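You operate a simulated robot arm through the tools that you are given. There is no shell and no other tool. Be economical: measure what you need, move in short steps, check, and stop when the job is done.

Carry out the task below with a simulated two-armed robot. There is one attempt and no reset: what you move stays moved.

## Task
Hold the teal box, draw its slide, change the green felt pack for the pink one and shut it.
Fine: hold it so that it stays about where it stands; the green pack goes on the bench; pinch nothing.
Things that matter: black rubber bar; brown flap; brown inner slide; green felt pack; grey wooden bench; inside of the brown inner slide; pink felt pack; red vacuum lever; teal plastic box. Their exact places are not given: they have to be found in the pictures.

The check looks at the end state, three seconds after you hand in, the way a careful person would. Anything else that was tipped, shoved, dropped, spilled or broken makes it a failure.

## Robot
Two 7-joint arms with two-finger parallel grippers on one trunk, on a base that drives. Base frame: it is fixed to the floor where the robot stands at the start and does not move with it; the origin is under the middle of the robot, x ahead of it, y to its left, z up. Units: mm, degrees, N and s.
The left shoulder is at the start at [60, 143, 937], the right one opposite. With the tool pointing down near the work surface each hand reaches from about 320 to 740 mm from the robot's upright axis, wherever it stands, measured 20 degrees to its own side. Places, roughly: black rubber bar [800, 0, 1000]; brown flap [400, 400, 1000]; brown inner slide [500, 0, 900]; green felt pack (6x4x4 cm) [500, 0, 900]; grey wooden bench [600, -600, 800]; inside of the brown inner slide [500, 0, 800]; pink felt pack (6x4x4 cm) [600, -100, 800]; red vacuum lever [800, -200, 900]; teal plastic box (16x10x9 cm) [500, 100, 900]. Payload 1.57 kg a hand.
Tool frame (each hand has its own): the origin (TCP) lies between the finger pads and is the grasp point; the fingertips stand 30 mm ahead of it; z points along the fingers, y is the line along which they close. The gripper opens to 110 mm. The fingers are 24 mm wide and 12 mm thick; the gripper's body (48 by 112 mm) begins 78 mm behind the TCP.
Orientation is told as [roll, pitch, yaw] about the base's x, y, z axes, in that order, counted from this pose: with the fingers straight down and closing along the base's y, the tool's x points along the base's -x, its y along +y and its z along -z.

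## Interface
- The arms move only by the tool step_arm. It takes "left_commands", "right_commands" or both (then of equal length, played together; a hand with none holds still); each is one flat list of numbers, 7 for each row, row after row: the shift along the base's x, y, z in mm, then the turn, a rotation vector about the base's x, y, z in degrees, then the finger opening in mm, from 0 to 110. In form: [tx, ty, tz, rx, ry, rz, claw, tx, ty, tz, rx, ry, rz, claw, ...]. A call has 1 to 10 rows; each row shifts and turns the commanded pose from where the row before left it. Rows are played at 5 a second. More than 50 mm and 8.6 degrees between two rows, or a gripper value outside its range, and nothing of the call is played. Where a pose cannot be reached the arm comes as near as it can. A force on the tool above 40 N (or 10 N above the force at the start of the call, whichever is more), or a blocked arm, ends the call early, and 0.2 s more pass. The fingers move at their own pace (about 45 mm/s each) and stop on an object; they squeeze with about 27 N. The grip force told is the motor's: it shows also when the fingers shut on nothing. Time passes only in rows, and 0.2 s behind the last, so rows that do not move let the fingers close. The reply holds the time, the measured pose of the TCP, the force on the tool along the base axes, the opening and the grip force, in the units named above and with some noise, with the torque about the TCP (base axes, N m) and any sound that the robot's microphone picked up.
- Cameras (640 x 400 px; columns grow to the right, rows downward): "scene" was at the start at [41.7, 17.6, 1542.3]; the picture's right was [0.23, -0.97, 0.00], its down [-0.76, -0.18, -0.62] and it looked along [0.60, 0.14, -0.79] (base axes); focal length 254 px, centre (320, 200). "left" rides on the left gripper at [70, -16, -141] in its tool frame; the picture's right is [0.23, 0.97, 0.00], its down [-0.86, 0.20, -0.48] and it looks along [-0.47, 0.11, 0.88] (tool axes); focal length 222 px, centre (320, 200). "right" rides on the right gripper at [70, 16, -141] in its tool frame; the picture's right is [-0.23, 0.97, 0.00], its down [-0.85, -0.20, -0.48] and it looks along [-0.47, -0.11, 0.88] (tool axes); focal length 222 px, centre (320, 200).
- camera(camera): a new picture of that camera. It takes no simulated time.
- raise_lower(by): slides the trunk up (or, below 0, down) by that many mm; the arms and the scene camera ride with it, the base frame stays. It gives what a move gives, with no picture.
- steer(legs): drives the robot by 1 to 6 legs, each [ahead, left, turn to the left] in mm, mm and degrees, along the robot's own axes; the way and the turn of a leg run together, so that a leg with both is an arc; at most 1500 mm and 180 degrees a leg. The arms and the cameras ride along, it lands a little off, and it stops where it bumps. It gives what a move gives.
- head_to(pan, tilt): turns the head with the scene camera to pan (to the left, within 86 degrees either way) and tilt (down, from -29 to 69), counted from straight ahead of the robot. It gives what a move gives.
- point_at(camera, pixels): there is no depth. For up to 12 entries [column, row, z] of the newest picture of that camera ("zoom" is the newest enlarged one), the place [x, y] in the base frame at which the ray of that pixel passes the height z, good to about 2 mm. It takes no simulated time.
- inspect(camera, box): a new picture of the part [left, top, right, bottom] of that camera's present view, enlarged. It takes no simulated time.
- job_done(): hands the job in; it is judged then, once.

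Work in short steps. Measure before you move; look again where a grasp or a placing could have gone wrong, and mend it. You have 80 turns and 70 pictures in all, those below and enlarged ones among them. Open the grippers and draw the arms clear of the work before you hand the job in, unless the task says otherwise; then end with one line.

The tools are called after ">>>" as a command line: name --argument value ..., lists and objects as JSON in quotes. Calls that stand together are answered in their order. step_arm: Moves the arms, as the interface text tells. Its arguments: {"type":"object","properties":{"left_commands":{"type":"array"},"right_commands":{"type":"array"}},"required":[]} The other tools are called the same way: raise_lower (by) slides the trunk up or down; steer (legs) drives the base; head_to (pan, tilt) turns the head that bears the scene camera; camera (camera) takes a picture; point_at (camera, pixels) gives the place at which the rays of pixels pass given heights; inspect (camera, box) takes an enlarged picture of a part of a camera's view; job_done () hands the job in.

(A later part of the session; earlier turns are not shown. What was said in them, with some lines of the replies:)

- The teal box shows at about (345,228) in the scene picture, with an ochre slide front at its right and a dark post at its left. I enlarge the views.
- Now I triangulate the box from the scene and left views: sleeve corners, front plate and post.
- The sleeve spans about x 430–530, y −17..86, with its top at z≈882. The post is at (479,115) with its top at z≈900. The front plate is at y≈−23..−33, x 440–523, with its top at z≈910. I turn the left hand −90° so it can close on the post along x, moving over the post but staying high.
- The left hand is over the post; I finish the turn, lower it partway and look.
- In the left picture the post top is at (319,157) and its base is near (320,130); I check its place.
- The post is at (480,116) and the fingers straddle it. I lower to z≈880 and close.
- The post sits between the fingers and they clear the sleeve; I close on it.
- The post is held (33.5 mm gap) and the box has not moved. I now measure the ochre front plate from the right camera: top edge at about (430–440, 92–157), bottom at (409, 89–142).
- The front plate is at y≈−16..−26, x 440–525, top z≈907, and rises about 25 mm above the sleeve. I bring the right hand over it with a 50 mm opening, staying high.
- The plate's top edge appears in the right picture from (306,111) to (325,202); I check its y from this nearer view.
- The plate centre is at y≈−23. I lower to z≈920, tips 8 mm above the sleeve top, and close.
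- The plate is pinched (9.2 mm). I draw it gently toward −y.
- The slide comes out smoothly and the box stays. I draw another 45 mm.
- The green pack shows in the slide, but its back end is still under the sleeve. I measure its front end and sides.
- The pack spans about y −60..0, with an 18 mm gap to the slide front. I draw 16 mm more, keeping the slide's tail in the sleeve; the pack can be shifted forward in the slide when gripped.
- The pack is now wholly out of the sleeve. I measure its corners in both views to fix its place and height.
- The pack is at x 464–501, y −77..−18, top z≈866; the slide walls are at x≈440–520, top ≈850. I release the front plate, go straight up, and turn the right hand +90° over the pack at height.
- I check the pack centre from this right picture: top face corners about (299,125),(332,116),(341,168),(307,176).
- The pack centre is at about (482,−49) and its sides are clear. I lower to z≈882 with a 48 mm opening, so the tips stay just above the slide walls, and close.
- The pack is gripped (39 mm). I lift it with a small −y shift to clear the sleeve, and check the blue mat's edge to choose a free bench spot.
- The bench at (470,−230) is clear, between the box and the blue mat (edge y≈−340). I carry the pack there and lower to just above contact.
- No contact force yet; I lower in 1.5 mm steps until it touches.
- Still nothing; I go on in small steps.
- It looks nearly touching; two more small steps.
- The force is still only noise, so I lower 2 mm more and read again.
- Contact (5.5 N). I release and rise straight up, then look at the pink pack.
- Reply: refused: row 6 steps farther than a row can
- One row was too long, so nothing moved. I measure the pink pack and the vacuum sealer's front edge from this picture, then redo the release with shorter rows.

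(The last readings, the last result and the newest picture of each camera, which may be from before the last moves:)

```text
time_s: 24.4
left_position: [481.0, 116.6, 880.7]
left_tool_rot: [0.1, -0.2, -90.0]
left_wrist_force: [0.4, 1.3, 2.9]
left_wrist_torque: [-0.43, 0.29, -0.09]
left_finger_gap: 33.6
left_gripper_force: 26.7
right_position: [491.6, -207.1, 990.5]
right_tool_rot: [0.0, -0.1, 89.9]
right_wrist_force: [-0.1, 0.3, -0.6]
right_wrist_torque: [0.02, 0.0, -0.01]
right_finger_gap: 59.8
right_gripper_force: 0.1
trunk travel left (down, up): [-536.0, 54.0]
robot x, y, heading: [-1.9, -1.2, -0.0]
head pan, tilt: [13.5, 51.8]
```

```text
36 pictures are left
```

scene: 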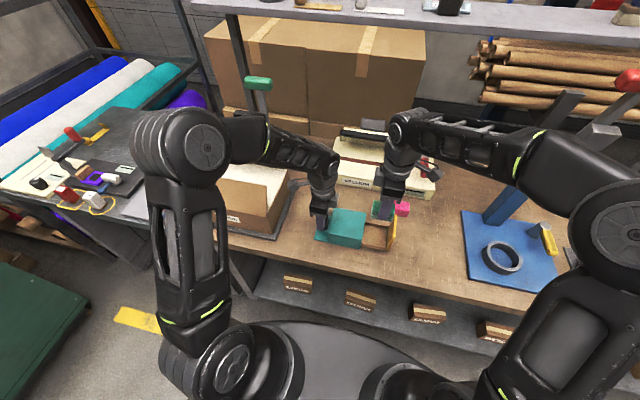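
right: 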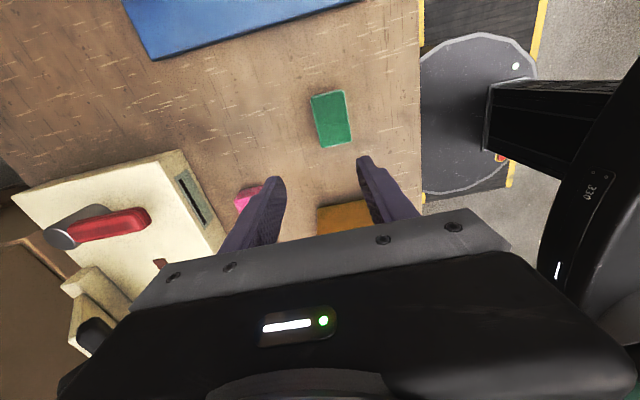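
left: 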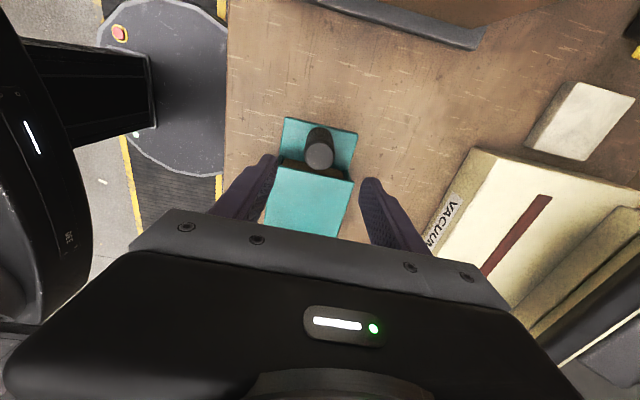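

The green pack stands upright on the bench. The pink pack is at x 591–630, y −98..−157 and lies the same way; I move the right hand above it and look.

>>> step_arm --right_commands '[35, 25, 0, 0, 0, 0, 60, 40, 25, 0, 0, 0, 0, 60, 43, 29, 0, 0, 0, 0, 60, 0, 0, -30, 0, 0, 0, 60, 0, 0, 0, 0, 0, 0, 60]'

>>> camera --camera "right"

>>> inspect --camera "scene" --box '[340, 160, 480, 260]'

```text
refused: row 3 steps farther than a row can; nothing moved
```

```text
35 pictures are left
```

right: 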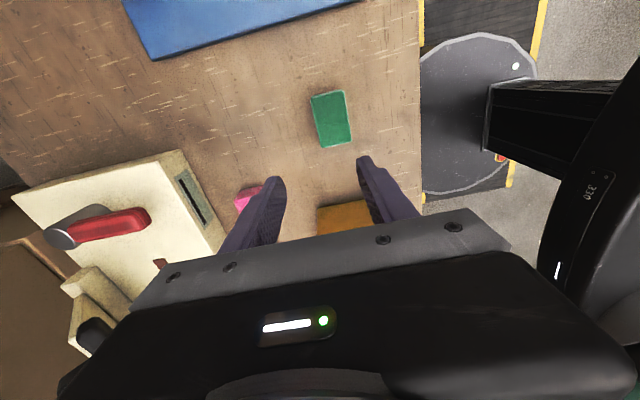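

```text
4.00 times, centred on (410, 210) of scene
```

zoom: 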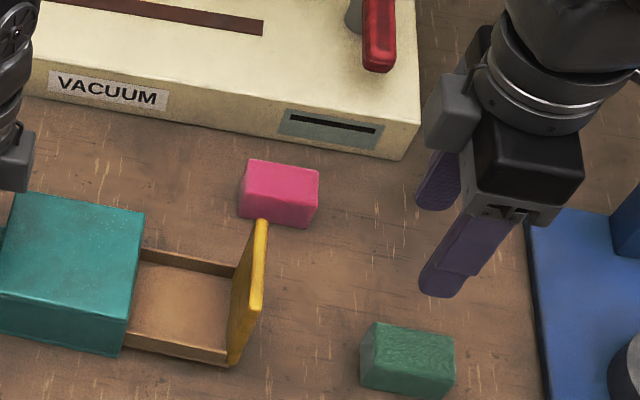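

Again a row was too long. I redo it with rows under 45 mm.

>>> step_arm --right_commands '[30, 20, 0, 0, 0, 0, 60, 30, 20, 0, 0, 0, 0, 60, 30, 20, 0, 0, 0, 0, 60, 28, 19, -20, 0, 0, 0, 60, 0, 0, -10, 0, 0, 0, 60, 0, 0, 0, 0, 0, 0, 60]'

>>> camera --camera "right"

```text
time_s: 25.8
left_position: [481.9, 116.9, 882.3]
left_tool_rot: [0.0, 0.0, -90.0]
left_wrist_force: [1.0, 1.1, 3.2]
left_wrist_torque: [-0.09, 0.23, 0.04]
left_finger_gap: 33.5
left_gripper_force: 27.2
right_position: [609.2, -127.7, 958.0]
right_tool_rot: [0.1, 0.1, 90.0]
right_wrist_force: [1.1, -0.5, -0.5]
right_wrist_torque: [0.01, 0.03, -0.02]
right_finger_gap: 60.0
right_gripper_force: 0.0
trunk travel left (down, up): [-536.0, 54.0]
robot x, y, heading: [-2.6, 1.4, -0.0]
head pan, tilt: [13.5, 51.8]
```

```text
33 pictures are left
```

right: 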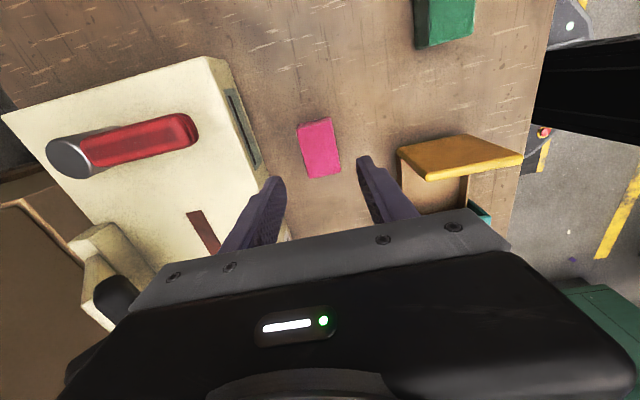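

The pink top corners in this picture are about (297,125),(330,118),(341,173),(308,178); I check the centre and any skew.

>>> point_at --camera "right" --pixels '[[297, 125, 860], [331, 117, 860], [341, 173, 860], [308, 179, 860]]'

```text
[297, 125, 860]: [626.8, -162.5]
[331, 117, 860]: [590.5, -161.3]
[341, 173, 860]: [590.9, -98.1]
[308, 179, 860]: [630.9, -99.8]
```

The pink centre is (610,−130) and it lies square. I lower to z≈868, the same hold height as on the green pack, and close.

>>> step_arm --right_commands '[1, -2, -40, 0, 0, 0, 56, 0, 0, -35, 0, 0, 0, 56, 0, 0, -15, 0, 0, 0, 56, 0, 0, 0, 0, 0, 0, 44, 0, 0, 0, 0, 0, 0, 34, 0, 0, 0, 0, 0, 0, 28, 0, 0, 0, 0, 0, 0, 28]'

>>> inspect --camera "right" --box '[200, 60, 440, 230]'

```text
time_s: 27.4
left_position: [481.6, 117.2, 880.6]
left_tool_rot: [-0.1, -0.2, -90.2]
left_wrist_force: [-1.2, 1.1, 0.5]
left_wrist_torque: [0.08, -0.17, 0.03]
left_finger_gap: 33.2
left_gripper_force: 27.4
right_position: [610.8, -128.9, 867.3]
right_tool_rot: [0.0, 0.0, 90.0]
right_wrist_force: [-0.6, -0.3, 0.3]
right_wrist_torque: [-0.02, -0.03, 0.01]
right_finger_gap: 39.0
right_gripper_force: 26.9
trunk travel left (down, up): [-536.0, 54.0]
robot x, y, heading: [-0.1, 0.8, -0.1]
head pan, tilt: [13.5, 51.8]
```

```text
2.35 times, centred on (320, 145) of right
```

zoom: 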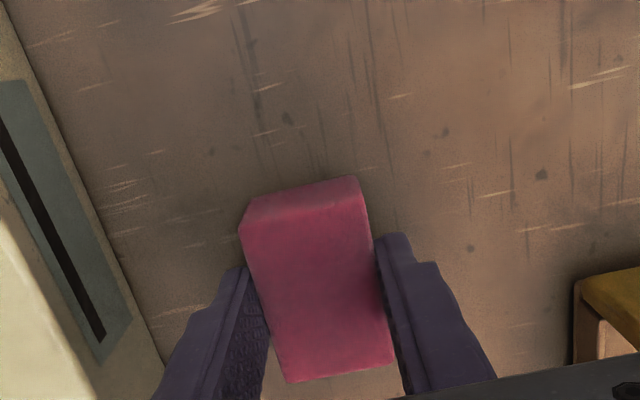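

The pink pack is gripped (39 mm). I lift it and carry it over the open slide at (481,−56).

>>> step_arm --right_commands '[0, 0, 40, 0, 0, 0, 28, 0, 0, 45, 0, 0, 0, 28, 0, 0, 45, 0, 0, 0, 28, -33, 18, 0, 0, 0, 0, 28, -33, 18, 0, 0, 0, 0, 28, -33, 18, 0, 0, 0, 0, 28, -31, 19, 0, 0, 0, 0, 28, 0, 0, -30, 0, 0, 0, 28, 0, 0, 0, 0, 0, 0, 28]'

>>> camera --camera "right"

>>> inspect --camera "scene" --box '[310, 170, 430, 260]'

```text
time_s: 29.4
left_position: [481.9, 116.4, 880.8]
left_tool_rot: [0.0, -0.1, -89.9]
left_wrist_force: [-1.1, 0.5, 1.8]
left_wrist_torque: [-0.12, 0.25, -0.02]
left_finger_gap: 33.4
left_gripper_force: 26.9
right_position: [479.4, -56.2, 968.8]
right_tool_rot: [0.1, -0.1, 90.0]
right_wrist_force: [0.0, 0.8, 0.7]
right_wrist_torque: [-0.03, 0.01, -0.01]
right_finger_gap: 38.7
right_gripper_force: 26.9
trunk travel left (down, up): [-536.0, 54.0]
robot x, y, heading: [1.1, -4.1, -0.1]
head pan, tilt: [13.5, 51.8]
```

```text
31 pictures are left
```

right: 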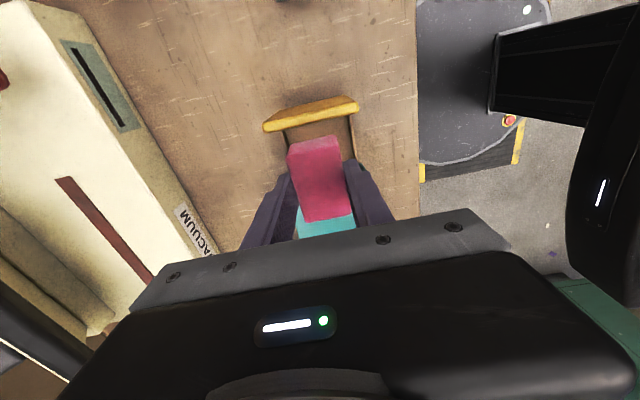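

```text
4.44 times, centred on (370, 215) of scene
```

zoom: 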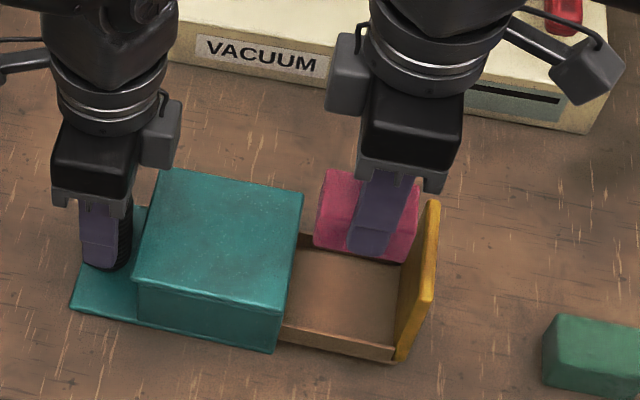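

The pink pack is over the slide, clear of sleeve and plate. I lower to z≈885, then take finer steps.

>>> step_arm --right_commands '[1, 0, -40, 0, 0, 0, 28, 0, 0, -30, 0, 0, 0, 28, 0, 0, -10, 0, 0, 0, 28, 0, 0, -4, 0, 0, 0, 28, 0, 0, 0, 0, 0, 0, 28]'

>>> inspect --camera "scene" --box '[310, 170, 430, 260]'

```text
time_s: 30.6
left_position: [480.9, 116.6, 881.4]
left_tool_rot: [0.0, -0.2, -90.0]
left_wrist_force: [-0.2, 0.2, 3.9]
left_wrist_torque: [-0.01, 0.27, 0.01]
left_finger_gap: 33.2
left_gripper_force: 27.2
right_position: [481.6, -55.4, 884.5]
right_tool_rot: [0.1, 0.1, 90.0]
right_wrist_force: [-0.5, -0.2, -0.1]
right_wrist_torque: [0.0, -0.05, -0.02]
right_finger_gap: 39.1
right_gripper_force: 26.9
trunk travel left (down, up): [-536.0, 54.0]
robot x, y, heading: [-1.6, 0.1, -0.2]
head pan, tilt: [13.5, 51.8]
```

```text
4.44 times, centred on (370, 215) of scene
```

zoom: 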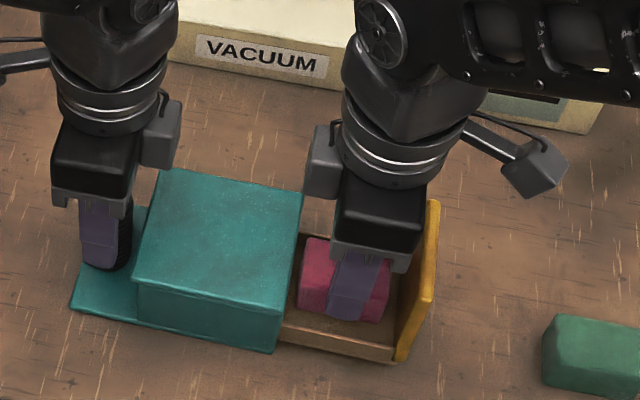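

It hangs just above the slide floor. I lower in 1.5 mm steps and watch the force.

>>> step_arm --right_commands '[0, 0, -1.5, 0, 0, 0, 28, 0, 0, -1.5, 0, 0, 0, 28, 0, 0, 0, 0, 0, 0, 28]'

>>> step_arm --right_commands '[0, 0, -1, 0, 0, 0, 28, 0, 0, 0, 0, 0, 0, 28]'

```text
time_s: 31.4
left_position: [482.5, 116.1, 881.6]
left_tool_rot: [0.1, -0.1, -90.0]
left_wrist_force: [-0.4, 0.3, 2.8]
left_wrist_torque: [-0.08, 0.29, 0.03]
left_finger_gap: 33.7
left_gripper_force: 27.0
right_position: [481.3, -56.4, 880.2]
right_tool_rot: [0.0, 0.0, 90.0]
right_wrist_force: [-0.2, 0.4, -0.3]
right_wrist_torque: [0.0, -0.01, 0.01]
right_finger_gap: 39.1
right_gripper_force: 27.0
trunk travel left (down, up): [-536.0, 54.0]
robot x, y, heading: [-1.2, 1.9, -0.2]
head pan, tilt: [13.5, 51.8]
```

```text
time_s: 32.0
left_position: [480.5, 116.9, 881.6]
left_tool_rot: [0.1, -0.2, -90.0]
left_wrist_force: [1.7, -0.4, 2.2]
left_wrist_torque: [0.06, 0.37, 0.03]
left_finger_gap: 33.2
left_gripper_force: 26.5
right_position: [480.6, -54.5, 880.0]
right_tool_rot: [0.0, -0.1, 90.0]
right_wrist_force: [-0.3, -0.6, 3.3]
right_wrist_torque: [0.02, 0.01, 0.0]
right_finger_gap: 38.9
right_gripper_force: 26.8
trunk travel left (down, up): [-536.0, 54.0]
robot x, y, heading: [1.7, -3.2, 0.1]
head pan, tilt: [13.5, 51.8]
```

Contact (3.3 N, z 880). I open just to 46 mm so as not to press the slide walls, then rise and look.

>>> step_arm --right_commands '[0, 0, 0.5, 0, 0, 0, 46, 0, 0, 0, 0, 0, 0, 46, 0, 0, 15, 0, 0, 0, 46, 0, 0, 40, 0, 0, 0, 46, 0, 0, 45, 0, 0, 0, 30, 0, -40, 0, 0, 0, 0, 4, 0, -40, 0, 0, 0, 0, 0, 0, 0, 0, 0, 0, 0, 0]'

>>> inspect --camera "scene" --box '[310, 170, 450, 270]'

>>> camera --camera "right"

```text
time_s: 33.8
left_position: [481.5, 116.9, 880.7]
left_tool_rot: [0.0, -0.2, -90.0]
left_wrist_force: [-0.3, 1.2, 2.4]
left_wrist_torque: [-0.19, 0.27, -0.03]
left_finger_gap: 33.4
left_gripper_force: 26.5
right_position: [484.3, -137.4, 980.4]
right_tool_rot: [0.2, 0.0, 90.0]
right_wrist_force: [-0.7, -0.4, 0.1]
right_wrist_torque: [0.02, 0.01, -0.01]
right_finger_gap: 0.2
right_gripper_force: 21.5
trunk travel left (down, up): [-536.0, 54.0]
robot x, y, heading: [1.0, 1.5, -0.4]
head pan, tilt: [13.5, 51.8]
```

```text
4.00 times, centred on (380, 220) of scene
```

zoom: 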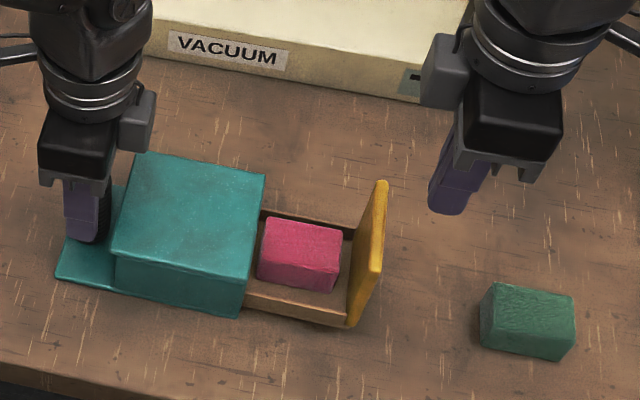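

```text
27 pictures are left
```

right: 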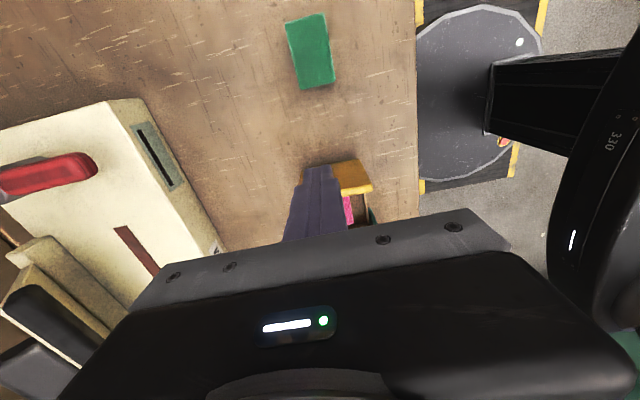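

The pink pack sits flat in the slide. I lower the closed fingers beside the plate (y≈−138; plate face ≈−108) to z≈880.

>>> step_arm --right_commands '[-1, 0, -40, 0, 0, 0, 0, 0, 0, -40, 0, 0, 0, 0, 0, 0, -20, 0, 0, 0, 0, 0, 6, 0, 0, 0, 0, 0, 0, 6, 0, 0, 0, 0, 0, 0, 0, 0, 0, 0, 0, 0]'

>>> inspect --camera "scene" --box '[310, 170, 450, 270]'

```text
time_s: 35.2
left_position: [481.7, 116.2, 880.3]
left_tool_rot: [-0.1, -0.1, -90.0]
left_wrist_force: [0.1, -0.3, -0.3]
left_wrist_torque: [0.09, -0.15, 0.0]
left_finger_gap: 33.4
left_gripper_force: 26.4
right_position: [482.7, -124.0, 880.4]
right_tool_rot: [0.0, 0.0, 90.0]
right_wrist_force: [-0.2, -0.2, 0.2]
right_wrist_torque: [0.02, 0.0, 0.03]
right_finger_gap: 0.0
right_gripper_force: 21.9
trunk travel left (down, up): [-536.0, 54.0]
robot x, y, heading: [0.5, -3.4, 0.2]
head pan, tilt: [13.5, 51.8]
```

```text
4.00 times, centred on (380, 220) of scene
```

zoom: 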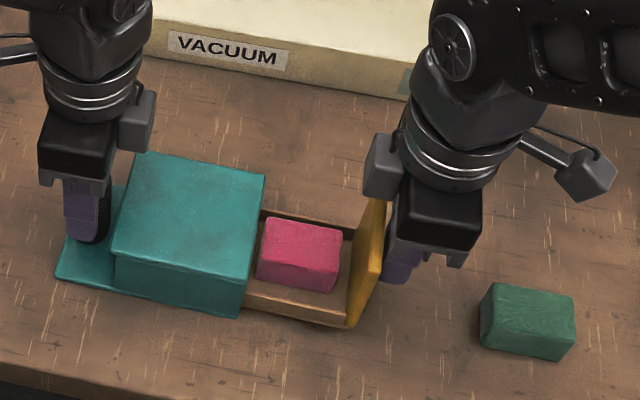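

The fingers stand just off the plate. I push +y in small steps, holding with the left hand.

>>> step_arm --right_commands '[0, 5, 0, 0, 0, 0, 0, 0, 5, 0, 0, 0, 0, 0, 0, 5, 0, 0, 0, 0, 0, 0, 5, 0, 0, 0, 0, 0, 0, 5, 0, 0, 0, 0, 0, 0, 5, 0, 0, 0, 0, 0, 0, 5, 0, 0, 0, 0, 0]' --left_commands '[0, 0, 0, 0, 0, 0, 10, 0, 0, 0, 0, 0, 0, 10, 0, 0, 0, 0, 0, 0, 10, 0, 0, 0, 0, 0, 0, 10, 0, 0, 0, 0, 0, 0, 10, 0, 0, 0, 0, 0, 0, 10, 0, 0, 0, 0, 0, 0, 10]'

>>> inspect --camera "scene" --box '[310, 170, 450, 270]'

```text
time_s: 36.8
left_position: [481.8, 116.5, 880.4]
left_tool_rot: [0.0, -0.2, -90.0]
left_wrist_force: [-0.8, 4.8, 1.4]
left_wrist_torque: [0.18, -0.23, 0.0]
left_finger_gap: 33.6
left_gripper_force: 26.8
right_position: [480.6, -87.9, 879.2]
right_tool_rot: [-0.1, 0.0, 90.0]
right_wrist_force: [0.9, -3.5, 0.2]
right_wrist_torque: [0.07, 0.05, -0.08]
right_finger_gap: 0.0
right_gripper_force: 21.4
trunk travel left (down, up): [-536.0, 54.0]
robot x, y, heading: [0.5, -3.0, -0.1]
head pan, tilt: [13.5, 51.8]
```

```text
4.00 times, centred on (380, 220) of scene
```

zoom: 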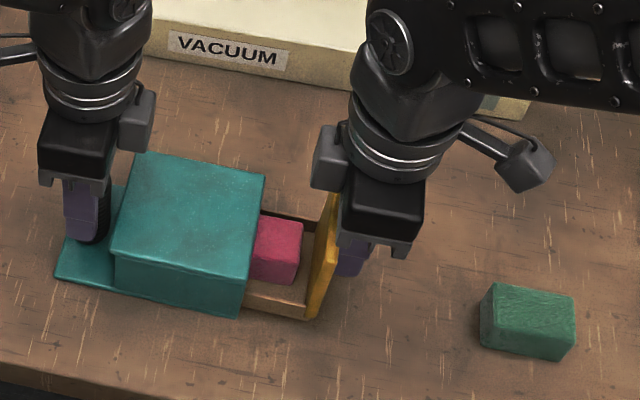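

It slides in smoothly at about 4 N and the pink pack enters the sleeve freely. I push 40 mm more.

>>> step_arm --right_commands '[0, 5, 0, 0, 0, 0, 0, 0, 5, 0, 0, 0, 0, 0, 0, 5, 0, 0, 0, 0, 0, 0, 5, 0, 0, 0, 0, 0, 0, 5, 0, 0, 0, 0, 0, 0, 5, 0, 0, 0, 0, 0, 0, 5, 0, 0, 0, 0, 0, 0, 5, 0, 0, 0, 0, 0]' --left_commands '[0, 0, 0, 0, 0, 0, 10, 0, 0, 0, 0, 0, 0, 10, 0, 0, 0, 0, 0, 0, 10, 0, 0, 0, 0, 0, 0, 10, 0, 0, 0, 0, 0, 0, 10, 0, 0, 0, 0, 0, 0, 10, 0, 0, 0, 0, 0, 0, 10, 0, 0, 0, 0, 0, 0, 10]'

>>> inspect --camera "scene" --box '[290, 180, 430, 268]'

```text
time_s: 38.6
left_position: [480.6, 116.3, 881.5]
left_tool_rot: [0.0, -0.1, -90.0]
left_wrist_force: [-1.0, 4.5, 0.1]
left_wrist_torque: [0.0, -0.16, 0.03]
left_finger_gap: 33.3
left_gripper_force: 26.7
right_position: [479.5, -47.0, 880.1]
right_tool_rot: [0.1, 0.0, 90.0]
right_wrist_force: [-0.2, -3.6, -0.8]
right_wrist_torque: [0.05, 0.03, -0.07]
right_finger_gap: 0.0
right_gripper_force: 21.6
trunk travel left (down, up): [-536.0, 54.0]
robot x, y, heading: [4.8, 3.0, 0.0]
head pan, tilt: [13.5, 51.8]
```

```text
4.55 times, centred on (360, 224) of scene
```

zoom: 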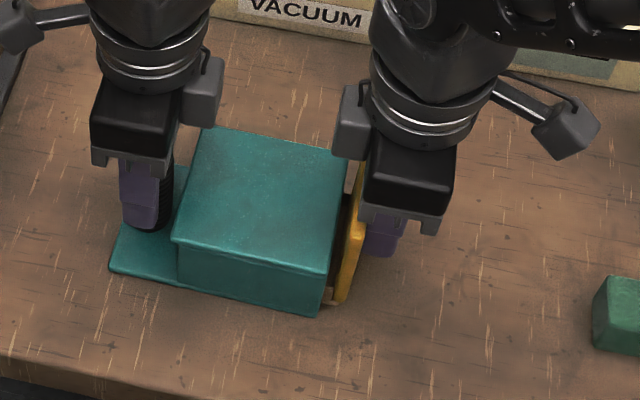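

A few mm remain (the plate is still slightly off the sleeve). I push in 2 mm steps and watch the force.

>>> step_arm --right_commands '[0, 2, 0, 0, 0, 0, 0, 0, 2, 0, 0, 0, 0, 0, 0, 1, 0, 0, 0, 0, 0, 0, 0, 0, 0, 0, 0, 0]' --left_commands '[0, 0, 0, 0, 0, 0, 10, 0, 0, 0, 0, 0, 0, 10, 0, 0, 0, 0, 0, 0, 10, 0, 0, 0, 0, 0, 0, 10]'

>>> inspect --camera "scene" --box '[290, 180, 430, 268]'

```text
time_s: 39.6
left_position: [481.7, 116.2, 881.6]
left_tool_rot: [-0.1, 0.0, -90.1]
left_wrist_force: [-0.3, 3.8, -1.4]
left_wrist_torque: [-0.03, -0.18, 0.01]
left_finger_gap: 33.3
left_gripper_force: 26.6
right_position: [480.2, -41.9, 880.1]
right_tool_rot: [0.1, 0.0, 90.1]
right_wrist_force: [1.5, -2.6, -0.6]
right_wrist_torque: [0.05, 0.02, -0.07]
right_finger_gap: 0.0
right_gripper_force: 21.0
trunk travel left (down, up): [-536.0, 54.0]
robot x, y, heading: [-0.2, 1.3, 0.3]
head pan, tilt: [13.5, 51.8]
```

```text
4.55 times, centred on (360, 224) of scene
```

zoom: 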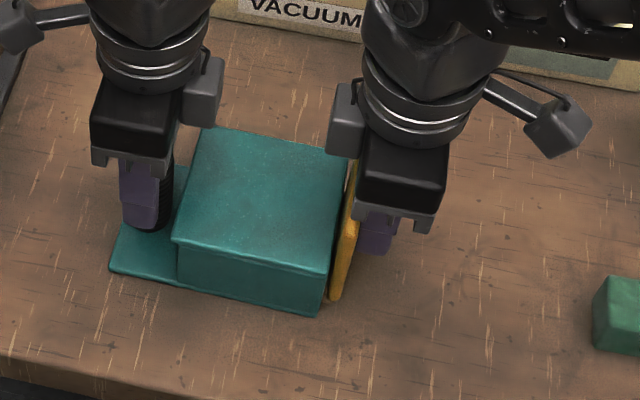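

The plate is nearly back at its starting place (lower corner near (333,298), as at first). I push in 1 mm steps until the force shows the stop.

>>> step_arm --right_commands '[0, 1, 0, 0, 0, 0, 0, 0, 1, 0, 0, 0, 0, 0, 0, 0, 0, 0, 0, 0, 0]' --left_commands '[0, 0, 0, 0, 0, 0, 10, 0, 0, 0, 0, 0, 0, 10, 0, 0, 0, 0, 0, 0, 10]'

```text
time_s: 40.4
left_position: [481.7, 117.6, 880.6]
left_tool_rot: [0.0, 0.0, -90.0]
left_wrist_force: [-0.8, 7.1, 0.3]
left_wrist_torque: [-0.16, -0.21, -0.03]
left_finger_gap: 33.5
left_gripper_force: 27.0
right_position: [480.8, -41.7, 879.7]
right_tool_rot: [0.1, 0.0, 90.0]
right_wrist_force: [0.2, -7.1, -0.9]
right_wrist_torque: [0.16, 0.04, -0.1]
right_finger_gap: 0.2
right_gripper_force: 21.1
trunk travel left (down, up): [-536.0, 54.0]
robot x, y, heading: [-0.2, 4.3, 0.3]
head pan, tilt: [13.5, 51.8]
```

The force has risen to 7 N with no travel, which looks like the stop. One more mm confirms it, then I back off in −y and rise.

>>> step_arm --right_commands '[0, 1, 0, 0, 0, 0, 0, 0, 0, 0, 0, 0, 0, 0]'

>>> step_arm --right_commands '[0, -10, 0, 0, 0, 0, 0, 0, -30, 0, 0, 0, 0, 0, 0, -20, 30, 0, 0, 0, 0, 0, 0, 45, 0, 0, 0, 0, 0, 0, 45, 0, 0, 0, 10, 0, -30, 20, 0, 0, 0, 40]'

>>> inspect --camera "scene" --box '[290, 180, 430, 268]'

>>> camera --camera "right"

```text
time_s: 41.0
left_position: [481.2, 116.9, 881.0]
left_tool_rot: [0.0, -0.1, -90.0]
left_wrist_force: [0.0, 10.8, -0.1]
left_wrist_torque: [-0.04, -0.26, 0.03]
left_finger_gap: 33.3
left_gripper_force: 26.9
right_position: [480.6, -40.0, 881.0]
right_tool_rot: [-0.1, 0.0, 90.0]
right_wrist_force: [1.1, -12.0, 2.6]
right_wrist_torque: [0.27, 0.02, -0.11]
right_finger_gap: 0.0
right_gripper_force: 20.9
trunk travel left (down, up): [-536.0, 54.0]
robot x, y, heading: [2.0, -1.4, 0.0]
head pan, tilt: [13.5, 51.8]
```

```text
time_s: 42.4
left_position: [481.2, 116.0, 882.9]
left_tool_rot: [0.0, -0.1, -90.0]
left_wrist_force: [-1.0, -1.0, 0.2]
left_wrist_torque: [-0.04, 0.06, 0.07]
left_finger_gap: 33.6
left_gripper_force: 27.0
right_position: [478.1, -128.7, 1021.0]
right_tool_rot: [0.1, -0.1, 90.0]
right_wrist_force: [0.3, -0.1, -0.9]
right_wrist_torque: [-0.01, 0.0, 0.0]
right_finger_gap: 40.2
right_gripper_force: 0.5
trunk travel left (down, up): [-536.0, 54.0]
robot x, y, heading: [3.4, 1.3, -0.1]
head pan, tilt: [13.5, 51.8]
```

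```text
4.55 times, centred on (360, 224) of scene
```

zoom: 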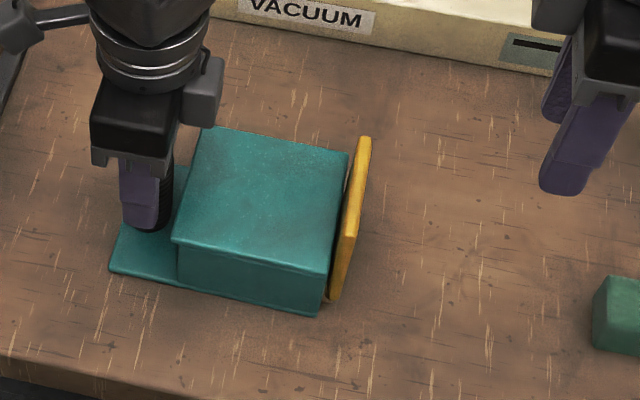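

```text
21 pictures are left
```

right: 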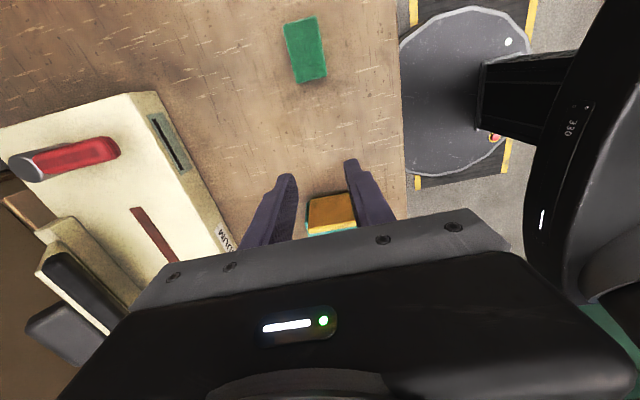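

The slide is shut as at first and the box has not moved. I release the post, rise, and draw both hands clear.

>>> step_arm --left_commands '[0, 0, 0, 0, 0, 0, 50, 0, 0, 0, 0, 0, 0, 70, 0, 0, 0, 0, 0, 0, 70, 0, 0, 30, 0, 0, 0, 70, 0, 0, 45, 0, 0, 0, 70, 0, 0, 45, 0, 0, 0, 70, 0, 20, 45, 0, 0, 0, 70, 0, 20, 0, 0, 0, 0, 70]' --right_commands '[0, 0, 0, 0, 0, 0, 60, 0, 0, 0, 0, 0, 0, 60, 0, 0, 0, 0, 0, 0, 60, 0, -20, 10, 0, 0, 0, 60, 0, -20, 10, 0, 0, 0, 60, 0, -20, 10, 0, 0, 0, 60, 0, 0, 0, 0, 0, 0, 60, 0, 0, 0, 0, 0, 0, 60]'

>>> inspect --camera "scene" --box '[290, 180, 430, 268]'

>>> camera --camera "scene"

>>> camera --camera "left"

```text
time_s: 44.2
left_position: [478.5, 155.8, 1047.6]
left_tool_rot: [0.0, -0.1, -90.0]
left_wrist_force: [-0.9, 0.5, -0.3]
left_wrist_torque: [0.01, -0.02, 0.0]
left_finger_gap: 69.9
left_gripper_force: 0.1
right_position: [480.0, -189.5, 1049.7]
right_tool_rot: [0.0, 0.0, 89.9]
right_wrist_force: [-0.3, 0.4, 0.6]
right_wrist_torque: [0.06, 0.03, 0.0]
right_finger_gap: 59.7
right_gripper_force: 0.0
trunk travel left (down, up): [-536.0, 54.0]
robot x, y, heading: [0.3, 2.4, -0.1]
head pan, tilt: [13.5, 51.8]
```

```text
4.55 times, centred on (360, 224) of scene
```

zoom: 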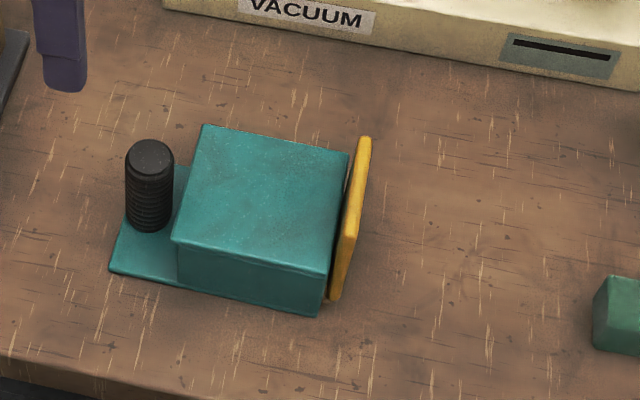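

```text
19 pictures are left
```

scene: 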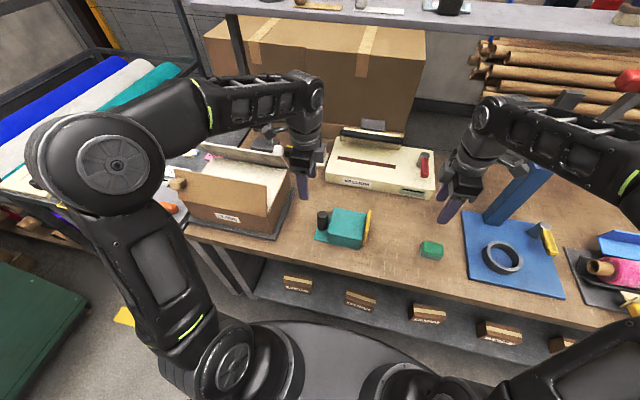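

```text
18 pictures are left
```

left: 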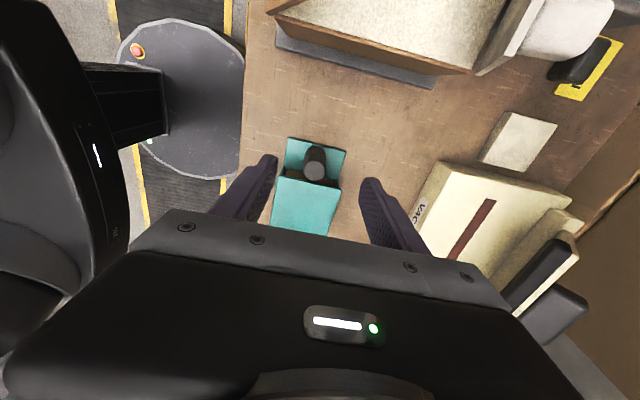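

The box stands where it stood and is shut. The green pack is upright on the bench, both hands are open and clear, and nothing else has moved, so I hand in.

>>> job_done

```text
The job is handed in.
```

The pink pack is in the teal box in place of the green one, the slide is shut, the box stands where it stood, and the green pack is upright on the bench.
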